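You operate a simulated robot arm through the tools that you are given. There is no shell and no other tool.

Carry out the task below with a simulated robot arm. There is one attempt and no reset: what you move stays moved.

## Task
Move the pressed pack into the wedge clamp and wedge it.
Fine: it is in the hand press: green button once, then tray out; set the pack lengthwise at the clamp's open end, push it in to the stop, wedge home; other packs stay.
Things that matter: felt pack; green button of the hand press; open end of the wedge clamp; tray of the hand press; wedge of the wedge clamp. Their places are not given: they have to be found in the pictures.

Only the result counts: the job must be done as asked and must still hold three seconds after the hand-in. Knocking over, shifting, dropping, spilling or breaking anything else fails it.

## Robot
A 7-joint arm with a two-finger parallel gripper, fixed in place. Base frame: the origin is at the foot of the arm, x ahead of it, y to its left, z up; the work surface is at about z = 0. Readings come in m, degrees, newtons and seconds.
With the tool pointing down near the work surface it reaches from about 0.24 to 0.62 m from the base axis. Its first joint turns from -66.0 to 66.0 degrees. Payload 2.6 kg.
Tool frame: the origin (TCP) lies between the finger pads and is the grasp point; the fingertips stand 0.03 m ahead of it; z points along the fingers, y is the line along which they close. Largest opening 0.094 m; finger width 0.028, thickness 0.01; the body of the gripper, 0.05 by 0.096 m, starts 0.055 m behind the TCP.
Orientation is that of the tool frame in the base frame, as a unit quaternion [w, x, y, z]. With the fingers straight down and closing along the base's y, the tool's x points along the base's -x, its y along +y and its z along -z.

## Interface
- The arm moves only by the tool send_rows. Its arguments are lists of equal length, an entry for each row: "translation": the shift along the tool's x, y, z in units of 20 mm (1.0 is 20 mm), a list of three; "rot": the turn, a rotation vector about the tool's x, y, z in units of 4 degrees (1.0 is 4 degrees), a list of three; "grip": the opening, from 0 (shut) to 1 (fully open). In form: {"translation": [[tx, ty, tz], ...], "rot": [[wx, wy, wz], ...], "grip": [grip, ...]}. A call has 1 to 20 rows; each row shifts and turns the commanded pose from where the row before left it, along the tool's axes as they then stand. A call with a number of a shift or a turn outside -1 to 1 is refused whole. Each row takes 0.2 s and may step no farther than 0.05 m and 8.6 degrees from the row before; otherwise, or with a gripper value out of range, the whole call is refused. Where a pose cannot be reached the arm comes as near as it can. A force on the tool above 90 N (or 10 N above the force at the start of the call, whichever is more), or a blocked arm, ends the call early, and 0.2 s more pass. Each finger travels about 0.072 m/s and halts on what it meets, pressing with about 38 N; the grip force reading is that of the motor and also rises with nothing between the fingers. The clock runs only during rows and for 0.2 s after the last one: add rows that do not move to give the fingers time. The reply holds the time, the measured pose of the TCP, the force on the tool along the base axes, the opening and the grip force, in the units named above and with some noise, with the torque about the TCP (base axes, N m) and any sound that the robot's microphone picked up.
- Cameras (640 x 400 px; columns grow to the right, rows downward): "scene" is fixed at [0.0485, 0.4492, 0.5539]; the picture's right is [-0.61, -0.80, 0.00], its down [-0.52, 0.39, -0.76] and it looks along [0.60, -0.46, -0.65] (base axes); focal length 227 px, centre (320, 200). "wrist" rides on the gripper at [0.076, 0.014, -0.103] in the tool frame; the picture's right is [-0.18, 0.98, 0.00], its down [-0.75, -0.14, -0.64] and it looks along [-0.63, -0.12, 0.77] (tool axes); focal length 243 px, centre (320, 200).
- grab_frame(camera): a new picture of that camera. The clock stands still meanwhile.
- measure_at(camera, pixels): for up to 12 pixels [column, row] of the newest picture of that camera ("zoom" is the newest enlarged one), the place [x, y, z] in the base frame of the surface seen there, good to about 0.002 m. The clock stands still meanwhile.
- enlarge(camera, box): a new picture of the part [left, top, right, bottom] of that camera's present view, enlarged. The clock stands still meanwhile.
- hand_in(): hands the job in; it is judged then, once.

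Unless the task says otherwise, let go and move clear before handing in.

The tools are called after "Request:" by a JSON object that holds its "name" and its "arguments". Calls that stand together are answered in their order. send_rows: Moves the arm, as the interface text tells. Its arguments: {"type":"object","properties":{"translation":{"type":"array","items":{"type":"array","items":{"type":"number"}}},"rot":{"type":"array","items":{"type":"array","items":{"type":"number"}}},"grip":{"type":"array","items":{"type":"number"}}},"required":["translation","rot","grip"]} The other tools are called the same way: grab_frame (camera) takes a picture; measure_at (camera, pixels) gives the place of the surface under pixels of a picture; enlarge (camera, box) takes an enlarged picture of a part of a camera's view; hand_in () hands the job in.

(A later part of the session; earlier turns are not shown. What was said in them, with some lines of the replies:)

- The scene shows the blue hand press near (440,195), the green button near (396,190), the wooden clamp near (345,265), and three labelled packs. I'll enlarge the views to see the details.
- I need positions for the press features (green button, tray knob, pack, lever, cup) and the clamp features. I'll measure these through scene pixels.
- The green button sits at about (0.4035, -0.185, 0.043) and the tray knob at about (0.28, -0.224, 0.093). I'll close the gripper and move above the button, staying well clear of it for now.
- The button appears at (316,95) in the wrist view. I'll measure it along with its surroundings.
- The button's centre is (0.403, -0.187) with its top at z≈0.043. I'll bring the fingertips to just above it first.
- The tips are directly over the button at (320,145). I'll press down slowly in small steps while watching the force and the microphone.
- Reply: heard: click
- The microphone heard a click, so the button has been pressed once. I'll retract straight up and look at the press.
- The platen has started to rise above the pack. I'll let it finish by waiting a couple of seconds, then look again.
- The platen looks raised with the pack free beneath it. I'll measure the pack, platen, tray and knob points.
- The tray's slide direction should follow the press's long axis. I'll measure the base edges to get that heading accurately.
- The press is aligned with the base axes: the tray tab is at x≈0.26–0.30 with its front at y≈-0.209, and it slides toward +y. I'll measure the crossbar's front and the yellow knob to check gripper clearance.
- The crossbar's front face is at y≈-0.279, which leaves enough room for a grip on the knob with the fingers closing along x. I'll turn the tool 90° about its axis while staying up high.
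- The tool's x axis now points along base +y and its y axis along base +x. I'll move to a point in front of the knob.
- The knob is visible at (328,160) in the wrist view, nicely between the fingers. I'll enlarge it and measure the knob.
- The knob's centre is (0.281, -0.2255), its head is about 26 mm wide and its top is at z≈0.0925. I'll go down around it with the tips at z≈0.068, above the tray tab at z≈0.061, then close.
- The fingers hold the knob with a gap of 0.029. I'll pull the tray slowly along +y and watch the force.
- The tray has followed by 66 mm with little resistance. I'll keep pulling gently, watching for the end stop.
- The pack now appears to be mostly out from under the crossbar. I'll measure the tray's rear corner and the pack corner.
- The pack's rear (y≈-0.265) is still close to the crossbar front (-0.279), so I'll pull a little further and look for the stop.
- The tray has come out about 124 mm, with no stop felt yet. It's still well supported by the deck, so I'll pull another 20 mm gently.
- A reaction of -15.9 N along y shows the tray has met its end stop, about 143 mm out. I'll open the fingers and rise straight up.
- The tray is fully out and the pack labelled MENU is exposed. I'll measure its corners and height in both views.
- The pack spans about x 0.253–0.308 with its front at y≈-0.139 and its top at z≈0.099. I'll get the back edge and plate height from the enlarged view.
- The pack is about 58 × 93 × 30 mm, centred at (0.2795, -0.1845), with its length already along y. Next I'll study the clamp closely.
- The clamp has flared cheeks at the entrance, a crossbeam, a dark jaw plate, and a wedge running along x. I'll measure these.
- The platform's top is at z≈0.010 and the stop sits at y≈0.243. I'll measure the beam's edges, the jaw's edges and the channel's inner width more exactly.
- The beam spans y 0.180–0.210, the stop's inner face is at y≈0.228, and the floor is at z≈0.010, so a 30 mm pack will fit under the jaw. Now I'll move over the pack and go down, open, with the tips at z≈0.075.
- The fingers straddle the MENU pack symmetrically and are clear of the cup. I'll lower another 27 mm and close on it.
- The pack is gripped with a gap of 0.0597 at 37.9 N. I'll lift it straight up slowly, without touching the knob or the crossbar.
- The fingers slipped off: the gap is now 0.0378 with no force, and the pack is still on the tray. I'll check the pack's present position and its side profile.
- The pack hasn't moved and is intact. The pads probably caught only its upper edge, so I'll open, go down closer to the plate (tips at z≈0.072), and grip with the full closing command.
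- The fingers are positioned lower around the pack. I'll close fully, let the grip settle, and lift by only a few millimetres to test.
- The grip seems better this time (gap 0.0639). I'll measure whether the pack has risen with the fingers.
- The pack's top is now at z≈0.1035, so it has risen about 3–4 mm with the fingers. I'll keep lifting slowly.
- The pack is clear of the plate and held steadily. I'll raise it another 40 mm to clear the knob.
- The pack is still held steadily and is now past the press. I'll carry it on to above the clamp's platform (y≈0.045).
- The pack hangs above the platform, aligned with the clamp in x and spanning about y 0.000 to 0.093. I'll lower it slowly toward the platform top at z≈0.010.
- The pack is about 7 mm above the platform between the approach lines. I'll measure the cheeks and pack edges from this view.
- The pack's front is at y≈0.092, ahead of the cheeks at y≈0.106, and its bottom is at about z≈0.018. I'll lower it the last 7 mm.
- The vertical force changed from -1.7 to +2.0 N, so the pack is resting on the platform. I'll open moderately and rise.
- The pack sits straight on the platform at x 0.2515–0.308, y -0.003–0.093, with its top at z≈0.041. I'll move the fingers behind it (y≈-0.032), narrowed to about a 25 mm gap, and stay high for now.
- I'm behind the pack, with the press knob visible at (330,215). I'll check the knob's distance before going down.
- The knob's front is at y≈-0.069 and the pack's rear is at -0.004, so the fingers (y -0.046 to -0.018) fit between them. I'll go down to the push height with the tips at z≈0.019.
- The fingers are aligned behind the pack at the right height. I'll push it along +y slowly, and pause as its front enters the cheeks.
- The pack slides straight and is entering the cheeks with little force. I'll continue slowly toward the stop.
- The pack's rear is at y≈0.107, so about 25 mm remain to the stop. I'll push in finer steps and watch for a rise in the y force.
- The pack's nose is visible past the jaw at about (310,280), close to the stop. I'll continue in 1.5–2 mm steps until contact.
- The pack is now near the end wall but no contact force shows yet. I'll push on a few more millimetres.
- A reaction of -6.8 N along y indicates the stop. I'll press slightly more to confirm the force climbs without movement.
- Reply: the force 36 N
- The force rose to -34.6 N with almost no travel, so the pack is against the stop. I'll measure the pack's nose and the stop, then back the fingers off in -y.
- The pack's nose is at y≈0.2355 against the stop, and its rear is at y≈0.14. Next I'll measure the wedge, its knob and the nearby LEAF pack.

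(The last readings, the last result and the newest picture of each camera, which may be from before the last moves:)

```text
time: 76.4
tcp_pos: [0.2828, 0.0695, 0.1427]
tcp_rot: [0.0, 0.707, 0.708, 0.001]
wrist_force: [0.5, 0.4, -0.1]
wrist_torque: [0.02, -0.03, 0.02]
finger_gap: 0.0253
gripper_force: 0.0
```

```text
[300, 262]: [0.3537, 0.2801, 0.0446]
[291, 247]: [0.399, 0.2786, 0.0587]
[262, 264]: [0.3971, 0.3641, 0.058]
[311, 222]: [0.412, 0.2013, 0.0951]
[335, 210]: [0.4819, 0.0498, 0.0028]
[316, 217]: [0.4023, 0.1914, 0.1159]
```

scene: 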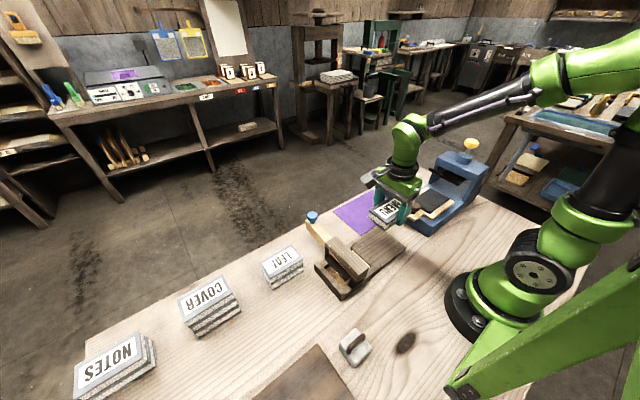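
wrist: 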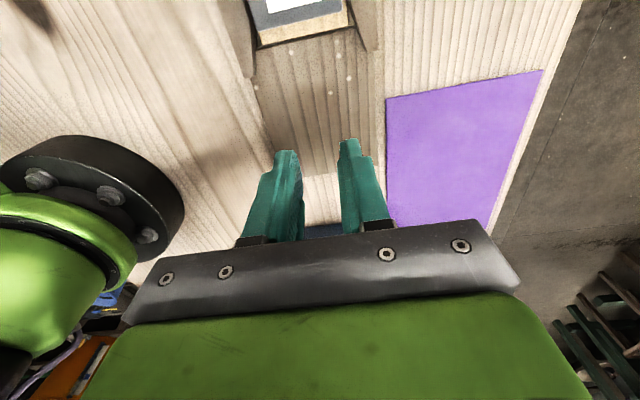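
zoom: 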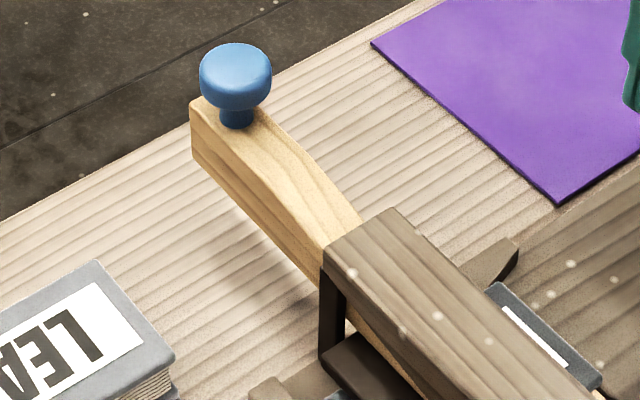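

The wedge's end face is at x≈0.434, y 0.183–0.208, z 0.060–0.088, and its knob top is at z≈0.119. I'll rise and turn the tool back 90° so the closed fingers can push stiffly along -x.

Request:
{"name": "send_rows", "arguments": {"translation": [[0, 0, -0.15], [0, 0, -0.15], [0, 0, -0.15], [0, 0, -0.15], [0, 0, -0.15], [0, 0, -0.15], [0, 0, -0.15], [0, 0, -0.15], [0, 0, -0.15], [0, 0, -0.15], [0, 0, -0.15], [0, 0, -0.15], [0, 0, -0.15], [0, 0, -0.15], [0, 0, -0.15], [0, 0, -0.15], [0, 0, -0.15], [0, 0, -0.15], [0, 0, -0.15], [0, 0, -0.15]], "rot": [[0, 0, -1], [0, 0, -1], [0, 0, -1], [0, 0, -1], [0, 0, -1], [0, 0, -1], [0, 0, -1], [0, 0, -1], [0, 0, -1], [0, 0, -1], [0, 0, -1], [0, 0, -1], [0, 0, -1], [0, 0, -1], [0, 0, -1], [0, 0, -1], [0, 0, -1], [0, 0, -1], [0, 0, -1], [0, 0, -1]], "grip": [0, 0, 0, 0, 0, 0, 0, 0, 0, 0, 0, 0, 0, 0, 0, 0, 0, 0, 0, 0]}}

Request:
{"name": "send_rows", "arguments": {"translation": [[0, 0, 0], [0, 0, 0], [0, 0, 0], [0, 0, 0]], "rot": [[0, 0, -1], [0, 0, -1], [0, 0, -0.5], [0, 0, 0]], "grip": [0, 0, 0, 0]}}

```text
time: 80.6
tcp_pos: [0.2806, 0.0697, 0.2036]
tcp_rot: [0.0, 0.087, 0.996, 0.0]
wrist_force: [-0.6, 0.5, -0.6]
wrist_torque: [-0.01, 0.01, -0.02]
finger_gap: 0.0
gripper_force: 33.0
```

```text
time: 81.6
tcp_pos: [0.2808, 0.0691, 0.202]
tcp_rot: [0.001, -0.001, 1.0, 0.0]
wrist_force: [0.0, 0.3, -0.6]
wrist_torque: [0.03, -0.01, 0.01]
finger_gap: 0.0003
gripper_force: 33.0
```

The tool is back at its original yaw. I'll fly over at z≈0.20 to a point beyond the wedge's end.

Request:
{"name": "send_rows", "arguments": {"translation": [[-0.5, 0.3, 0], [-0.92, 0.6, 0], [-0.92, 0.6, 0], [-0.92, 0.6, 0], [-0.92, 0.6, 0], [-0.92, 0.6, 0], [-0.92, 0.6, 0], [-0.92, 0.6, 0], [-0.92, 0.6, 0], [-0.92, 0.6, 0], [-0.92, 0.6, 0], [0, 0.05, 0], [0, 0, 0]], "rot": [[0, 0, 0], [0, 0, 0], [0, 0, 0], [0, 0, 0], [0, 0, 0], [0, 0, 0], [0, 0, 0], [0, 0, 0], [0, 0, 0], [0, 0, 0], [0, 0, 0], [0, 0, 0], [0, 0, 0]], "grip": [0, 0, 0, 0, 0, 0, 0, 0, 0, 0, 0, 0, 0]}}

Request:
{"name": "grab_frame", "arguments": {"camera": "wrist"}}

Request:
{"name": "grab_frame", "arguments": {"camera": "scene"}}

```text
time: 84.4
tcp_pos: [0.4753, 0.1974, 0.2011]
tcp_rot: [0.0, 0.0, 1.0, 0.0]
wrist_force: [-0.2, 0.4, 0.2]
wrist_torque: [0.02, -0.02, -0.01]
finger_gap: 0.0002
gripper_force: 33.1
```

```text
taken
```

wrist: 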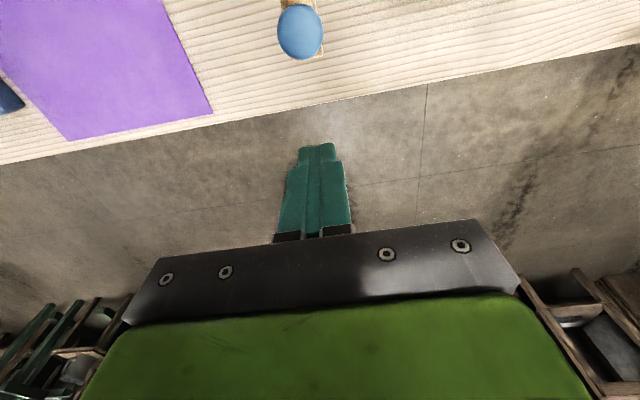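

```text
taken
```

scene: 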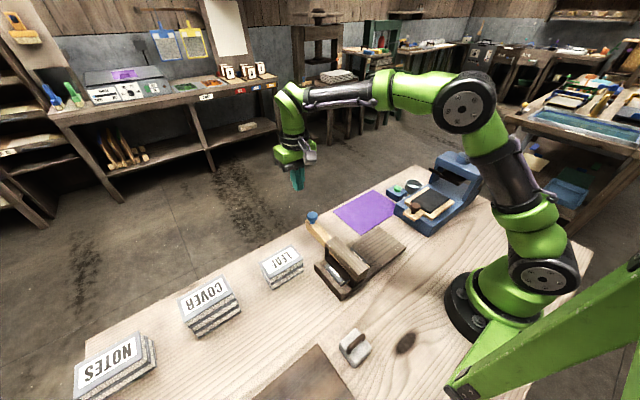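

The knob shows at (300,30) in the wrist view and the fingers are beyond the wedge's end. I'll measure to confirm the y alignment, then go down.

Request:
{"name": "measure_at", "arguments": {"camera": "wrist", "pixels": [[300, 30], [280, 30], [320, 30], [322, 55], [318, 5], [281, 5]]}}

Request:
{"name": "send_rows", "arguments": {"translation": [[0, 0, 0.5], [0, 0, 0.9], [0, 0, 0.9], [0, 0, 0.9], [0, 0, 0.9], [0, 0, 0.9], [0, 0, 0.65], [0, 0, 0]], "rot": [[0, 0, 0], [0, 0, 0], [0, 0, 0], [0, 0, 0], [0, 0, 0], [0, 0, 0], [0, 0, 0], [0, 0, 0]], "grip": [0, 0, 0, 0, 0, 0, 0, 0]}}

Request:
{"name": "grab_frame", "arguments": {"camera": "wrist"}}

Request:
{"name": "enlarge", "arguments": {"camera": "scene", "box": [260, 140, 380, 300]}}

```text
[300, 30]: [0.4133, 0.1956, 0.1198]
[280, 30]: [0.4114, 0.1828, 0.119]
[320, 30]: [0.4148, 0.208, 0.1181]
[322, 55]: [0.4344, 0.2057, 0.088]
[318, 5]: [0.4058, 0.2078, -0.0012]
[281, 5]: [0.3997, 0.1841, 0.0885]
```

```text
time: 86.2
tcp_pos: [0.4764, 0.1959, 0.0882]
tcp_rot: [0.0, -0.001, 1.0, 0.0]
wrist_force: [0.0, 0.1, 0.8]
wrist_torque: [-0.01, 0.02, -0.03]
finger_gap: 0.0
gripper_force: 32.4
```

```text
taken
```

wrist: 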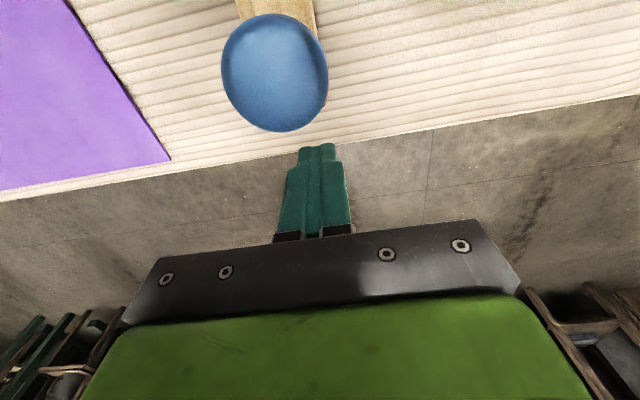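

```text
2.50 times, centred on (320, 220) of scene
```

zoom: 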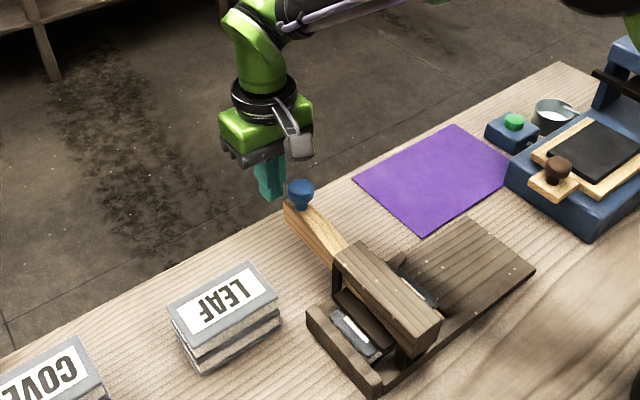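

The y alignment is good (wedge centre 0.196, TCP 0.196) and the gripper body is above the knob. I'll move in to touch the end face at TCP x≈0.448, then begin pushing.

Request:
{"name": "send_rows", "arguments": {"translation": [[0.4, 0, 0], [0.5, 0, 0], [0.3, 0, 0], [0.2, 0, 0], [0.15, 0, 0], [0.15, 0, 0], [0.15, 0, 0], [0, 0, 0]], "rot": [[0, 0, 0], [0, 0, 0], [0, 0, 0], [0, 0, 0], [0, 0, 0], [0, 0, 0], [0, 0, 0], [0, 0, 0]], "grip": [0, 0, 0, 0, 0, 0, 0, 0]}}

Request:
{"name": "enlarge", "arguments": {"camera": "scene", "box": [260, 160, 380, 300]}}

```text
time: 88.0
tcp_pos: [0.4385, 0.1966, 0.0884]
tcp_rot: [0.0, 0.0, 1.0, 0.0]
wrist_force: [0.9, -0.1, -0.1]
wrist_torque: [0.0, -0.02, 0.0]
finger_gap: 0.0001
gripper_force: 33.2
```

```text
2.86 times, centred on (320, 230) of scene
```

zoom: 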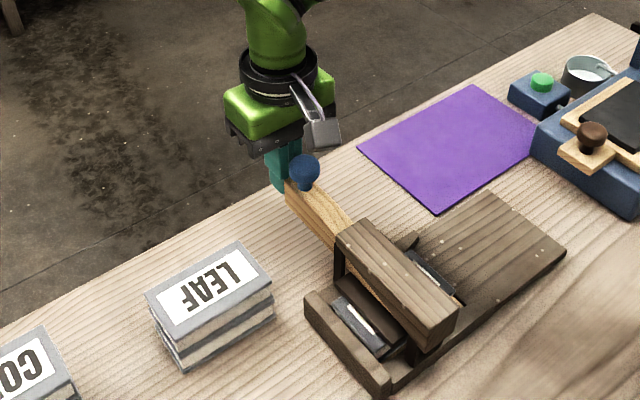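

The wedge is sliding freely so far. I'll keep pushing in -x, in 3 mm steps, watching for a force rise.

Request:
{"name": "send_rows", "arguments": {"translation": [[0.15, 0, 0], [0.15, 0, 0], [0.15, 0, 0], [0.15, 0, 0], [0.15, 0, 0], [0.15, 0, 0], [0.15, 0, 0], [0, 0, 0]], "rot": [[0, 0, 0], [0, 0, 0], [0, 0, 0], [0, 0, 0], [0, 0, 0], [0, 0, 0], [0, 0, 0], [0, 0, 0]], "grip": [0, 0, 0, 0, 0, 0, 0, 0]}}

Request:
{"name": "enlarge", "arguments": {"camera": "scene", "box": [290, 190, 380, 305]}}

```text
time: 89.8
tcp_pos: [0.4169, 0.1977, 0.0896]
tcp_rot: [0.0, 0.0, 1.0, 0.0]
wrist_force: [1.3, 0.0, -1.1]
wrist_torque: [0.01, 0.0, 0.01]
finger_gap: 0.0
gripper_force: 32.9
```

```text
3.48 times, centred on (335, 248) of scene
```

zoom: 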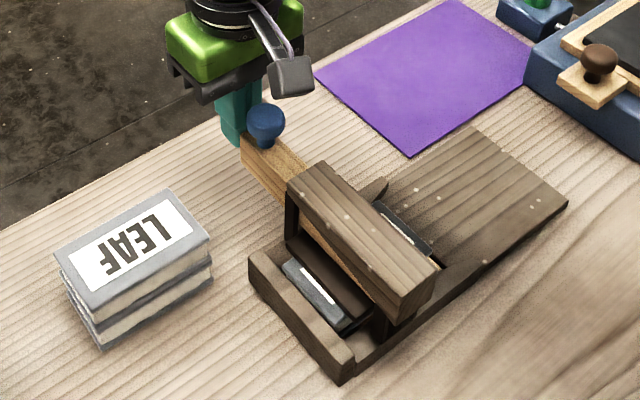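

The wedge has moved further in with only about 1 N of resistance. I'll continue.

Request:
{"name": "send_rows", "arguments": {"translation": [[0.12, 0, 0], [0.12, 0, 0], [0.12, 0, 0], [0.12, 0, 0], [0.12, 0, 0], [0.12, 0, 0], [0, 0, 0]], "rot": [[0, 0, 0], [0, 0, 0], [0, 0, 0], [0, 0, 0], [0, 0, 0], [0, 0, 0], [0, 0, 0]], "grip": [0, 0, 0, 0, 0, 0, 0]}}

Request:
{"name": "enlarge", "arguments": {"camera": "scene", "box": [290, 190, 380, 305]}}

```text
time: 91.4
tcp_pos: [0.4016, 0.1973, 0.0896]
tcp_rot: [0.001, 0.0, 1.0, -0.001]
wrist_force: [2.6, -0.7, -0.6]
wrist_torque: [-0.01, -0.17, 0.04]
finger_gap: 0.0001
gripper_force: 33.0
```

```text
3.48 times, centred on (335, 248) of scene
```

zoom: 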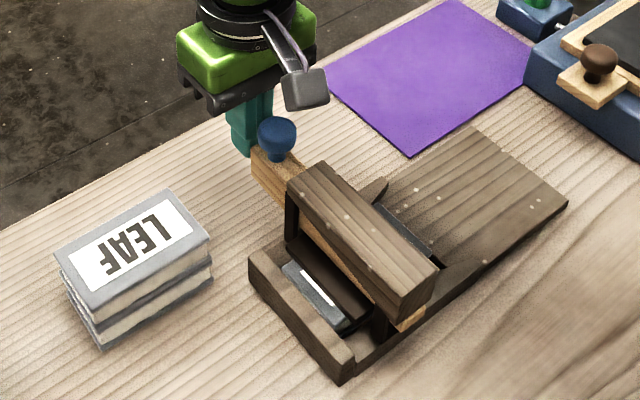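

The wedge's tip now shows at the beam's far end near (412,318), and resistance is starting to rise (2.6 N). I'll keep pushing.

Request:
{"name": "send_rows", "arguments": {"translation": [[0.1, 0, 0], [0.1, 0, 0], [0.1, 0, 0], [0.1, 0, 0], [0.1, 0, 0], [0, 0, 0]], "rot": [[0, 0, 0], [0, 0, 0], [0, 0, 0], [0, 0, 0], [0, 0, 0], [0, 0, 0]], "grip": [0, 0, 0, 0, 0, 0]}}

Request:
{"name": "enlarge", "arguments": {"camera": "scene", "box": [290, 190, 380, 305]}}

```text
time: 92.8
tcp_pos: [0.3979, 0.1954, 0.0911]
tcp_rot: [0.009, -0.003, 1.0, 0.002]
wrist_force: [46.0, 6.9, -21.4]
wrist_torque: [-0.01, -0.8, -0.12]
finger_gap: 0.0
gripper_force: 33.1
```

```text
3.48 times, centred on (335, 248) of scene
```

zoom: 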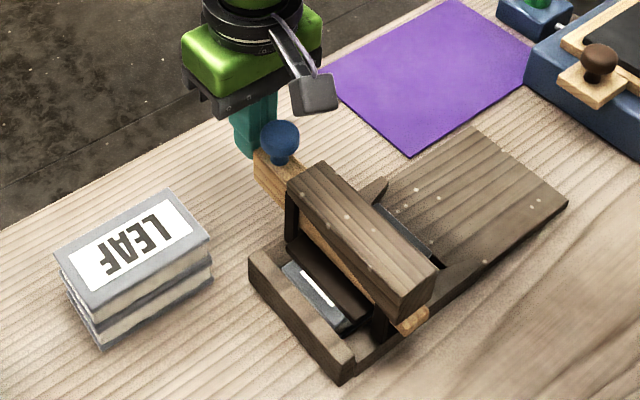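

The resistance jumped to 46 N after about 4 mm more, so the wedge is tightening. I'll push a little harder to see whether it's home.

Request:
{"name": "send_rows", "arguments": {"translation": [[0.1, 0, 0], [0.1, 0, 0], [0, 0, 0]], "rot": [[0, 0, 0], [0, 0, 0], [0, 0, 0]], "grip": [0, 0, 0]}}

Request:
{"name": "enlarge", "arguments": {"camera": "scene", "box": [305, 220, 375, 305]}}

```text
time: 93.6
tcp_pos: [0.3977, 0.1966, 0.0929]
tcp_rot: [0.015, -0.005, 1.0, 0.002]
wrist_force: [65.7, 6.2, -34.6]
wrist_torque: [0.11, -1.27, -0.09]
finger_gap: 0.0002
gripper_force: 32.9
```

```text
4.71 times, centred on (340, 262) of scene
```

zoom: 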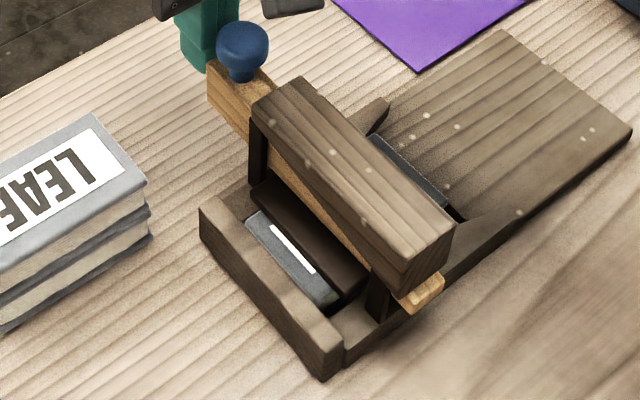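

The TCP did not advance (0.3979 to 0.3977) while the force rose to 66 N, so the wedge is at its hard limit. I'll measure the jaw, the pack top and the wedge end before backing off.

Request:
{"name": "measure_at", "arguments": {"camera": "zoom", "pixels": [[300, 225], [275, 225], [265, 195], [340, 290], [310, 262], [212, 95], [425, 290], [440, 300], [240, 45], [250, 110], [205, 210], [320, 375]]}}

Request:
{"name": "send_rows", "arguments": {"translation": [[-0.2, 0, 0], [-0.3, 0, 0], [-0.4, 0, 0], [-0.5, 0, 0], [-0.5, 0, 0], [0, 0, 0]], "rot": [[0, 0, 0], [0, 0, 0], [0, 0, 0], [0, 0, 0], [0, 0, 0], [0, 0, 0]], "grip": [0, 0, 0, 0, 0, 0]}}

Request:
{"name": "enlarge", "arguments": {"camera": "scene", "box": [305, 220, 375, 305]}}

```text
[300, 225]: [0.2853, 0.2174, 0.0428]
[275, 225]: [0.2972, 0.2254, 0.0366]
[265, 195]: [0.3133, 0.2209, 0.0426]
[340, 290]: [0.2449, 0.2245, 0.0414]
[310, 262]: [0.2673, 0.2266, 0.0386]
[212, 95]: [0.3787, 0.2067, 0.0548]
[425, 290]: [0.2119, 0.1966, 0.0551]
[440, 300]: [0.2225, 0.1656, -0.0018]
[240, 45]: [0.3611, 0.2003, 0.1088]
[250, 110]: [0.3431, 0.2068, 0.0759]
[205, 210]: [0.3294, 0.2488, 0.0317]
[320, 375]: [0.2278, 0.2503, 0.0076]
```

```text
time: 95.0
tcp_pos: [0.4268, 0.1978, 0.09]
tcp_rot: [0.0, 0.0, 1.0, 0.001]
wrist_force: [0.3, 0.6, 0.0]
wrist_torque: [0.04, 0.02, -0.06]
finger_gap: 0.0
gripper_force: 33.2
```

```text
4.71 times, centred on (340, 262) of scene
```

zoom: 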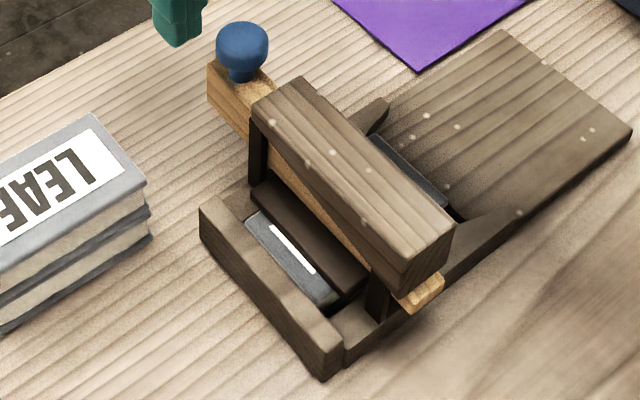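

The jaw has come down from z≈0.053 to 0.043 and the wedge stayed in place after I backed off. I'll give it one more firm, well-centred push slightly lower down, to make sure it's fully seated.

Request:
{"name": "send_rows", "arguments": {"translation": [[0.3, -0.08, 0.2], [0.4, 0, 0], [0.4, 0, 0], [0.2, 0, 0], [0.1, 0, 0], [0.1, 0, 0], [0.1, 0, 0], [0.1, 0, 0], [0, 0, 0]], "rot": [[0, 0, 0], [0, 0, 0], [0, 0, 0], [0, 0, 0], [0, 0, 0], [0, 0, 0], [0, 0, 0], [0, 0, 0], [0, 0, 0]], "grip": [0, 0, 0, 0, 0, 0, 0, 0, 0]}}

```text
time: 97.0
tcp_pos: [0.398, 0.1945, 0.0867]
tcp_rot: [0.009, -0.003, 1.0, 0.001]
wrist_force: [44.6, 5.0, -18.1]
wrist_torque: [-0.08, -0.54, -0.11]
finger_gap: 0.0
gripper_force: 33.6
```

It makes contact at the same place (x≈0.398) with 45 N. I'll increase toward about 80 N.

Request:
{"name": "send_rows", "arguments": {"translation": [[0.08, 0, 0], [0.08, 0, 0], [0.05, 0, 0], [0, 0, 0], [0, 0, 0]], "rot": [[0, 0, 0], [0, 0, 0], [0, 0, 0], [0, 0, 0], [0, 0, 0]], "grip": [0, 0, 0, 0, 0]}}

Request:
{"name": "enlarge", "arguments": {"camera": "scene", "box": [305, 220, 375, 305]}}

```text
time: 98.2
tcp_pos: [0.3978, 0.1936, 0.0876]
tcp_rot: [0.017, -0.005, 1.0, 0.002]
wrist_force: [66.8, 7.6, -35.2]
wrist_torque: [0.05, -0.97, -0.14]
finger_gap: 0.0003
gripper_force: 33.3
```

```text
4.71 times, centred on (340, 262) of scene
```

zoom: 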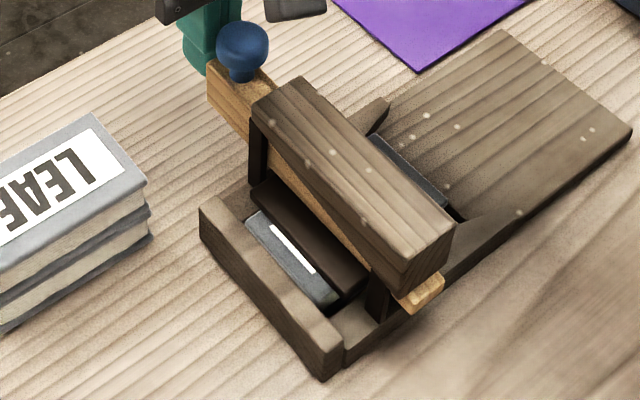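

There was no further travel at 67 N, so the wedge is home. I'll back off in +x and rise clear.

Request:
{"name": "send_rows", "arguments": {"translation": [[-0.2, 0, 0], [-0.3, 0, 0], [-0.5, 0, 0], [-0.6, 0, 0], [-0.6, 0, 0], [0, 0, -0.6], [0, 0, -0.9], [0, 0, -0.9], [0, 0, -0.9], [0, 0, -0.9], [0, 0, -0.9], [0, 0, -0.9], [0, 0, 0]], "rot": [[0, 0, 0], [0, 0, 0], [0, 0, 0], [0, 0, 0], [0, 0, 0], [0, 0, 0], [0, 0, 0], [0, 0, 0], [0, 0, 0], [0, 0, 0], [0, 0, 0], [0, 0, 0], [0, 0, 0]], "grip": [0, 0, 0, 0, 0, 0, 0, 0, 0, 0, 0, 0, 0]}}

Request:
{"name": "grab_frame", "arguments": {"camera": "scene"}}

Request:
{"name": "enlarge", "arguments": {"camera": "scene", "box": [305, 220, 375, 305]}}

```text
time: 101.0
tcp_pos: [0.433, 0.1951, 0.206]
tcp_rot: [0.0, 0.0, 1.0, 0.001]
wrist_force: [-0.8, -0.1, -0.4]
wrist_torque: [0.01, -0.01, -0.02]
finger_gap: 0.0
gripper_force: 33.3
```

```text
taken
```

scene: 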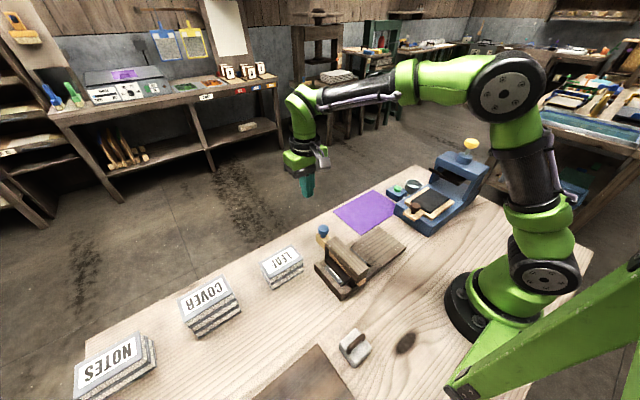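

```text
4.71 times, centred on (340, 262) of scene
```

zoom: 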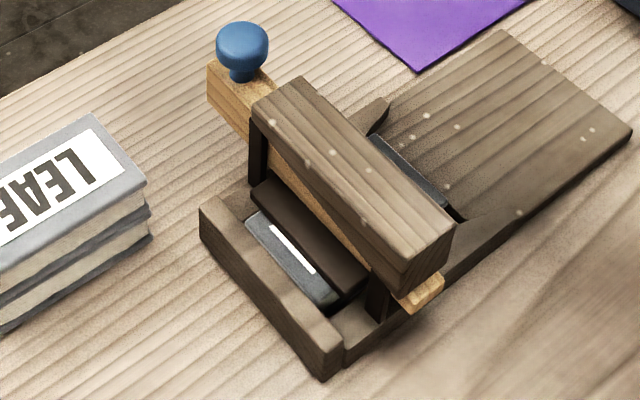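

The arm is clear, the wedge has stayed in, and the other packs are in place. I'll do a last check that the pack's nose is still at the stop.

Request:
{"name": "measure_at", "arguments": {"camera": "zoom", "pixels": [[250, 220], [290, 260], [325, 302], [282, 255], [240, 225], [440, 195], [380, 140], [300, 225], [425, 290], [280, 290], [240, 40], [208, 95]]}}

Request:
{"name": "enlarge", "arguments": {"camera": "scene", "box": [315, 250, 355, 300]}}

```text
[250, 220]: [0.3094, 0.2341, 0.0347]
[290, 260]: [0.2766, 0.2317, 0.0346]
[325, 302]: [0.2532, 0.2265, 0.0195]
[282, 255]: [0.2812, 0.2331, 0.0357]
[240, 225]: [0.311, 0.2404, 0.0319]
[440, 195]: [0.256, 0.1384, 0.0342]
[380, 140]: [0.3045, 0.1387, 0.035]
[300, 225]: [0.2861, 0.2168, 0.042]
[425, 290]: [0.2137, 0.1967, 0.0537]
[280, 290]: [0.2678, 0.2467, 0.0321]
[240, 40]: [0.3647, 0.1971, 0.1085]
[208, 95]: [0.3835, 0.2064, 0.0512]
```

```text
8.00 times, centred on (335, 275) of scene
```

zoom: 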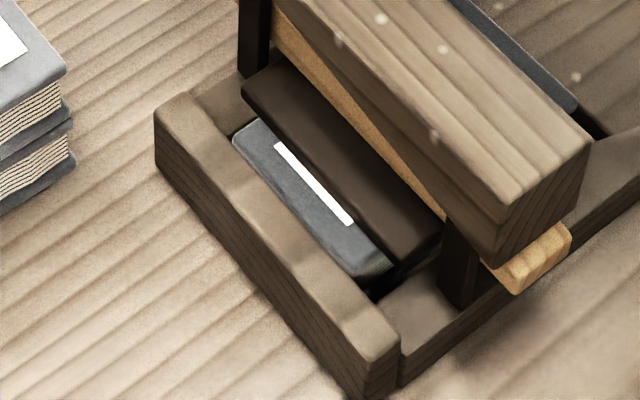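

The pack's top is now pressed down to z≈0.035, its nose is at the stop (y≈0.234) and its rear at y≈0.138, with the wedge seated. The arm is clear, so I'm handing in.

Request:
{"name": "hand_in", "arguments": {}}

```text
The job is handed in.
```

The MENU pack is out of the hand press and wedged in the clamp, and I've handed the job in. I have no verdict back yet.

- **Press:** I pressed the green button once and heard it click. The platen lifted, and I pulled the tray out to its end stop, about 143 mm.
- **Pack:** My first grip slipped off, but the pack stayed in place on the tray. I gripped it lower, set it lengthwise at the clamp's open end and pushed it in until it met the stop at about 35 N.
- **Wedge:** I pushed it in about 50 mm, until it would not move further at 67 N. It stayed put when I backed off. The jaw came down about 10 mm and presses the pack about 6 mm flatter.
- **Surroundings:** The LEAF, COVER and NOTES packs look unmoved in the last picture. The arm is empty and clear of everything.

The clamp gave no click or marker for the wedge being home, so I judged that by the lack of further travel.
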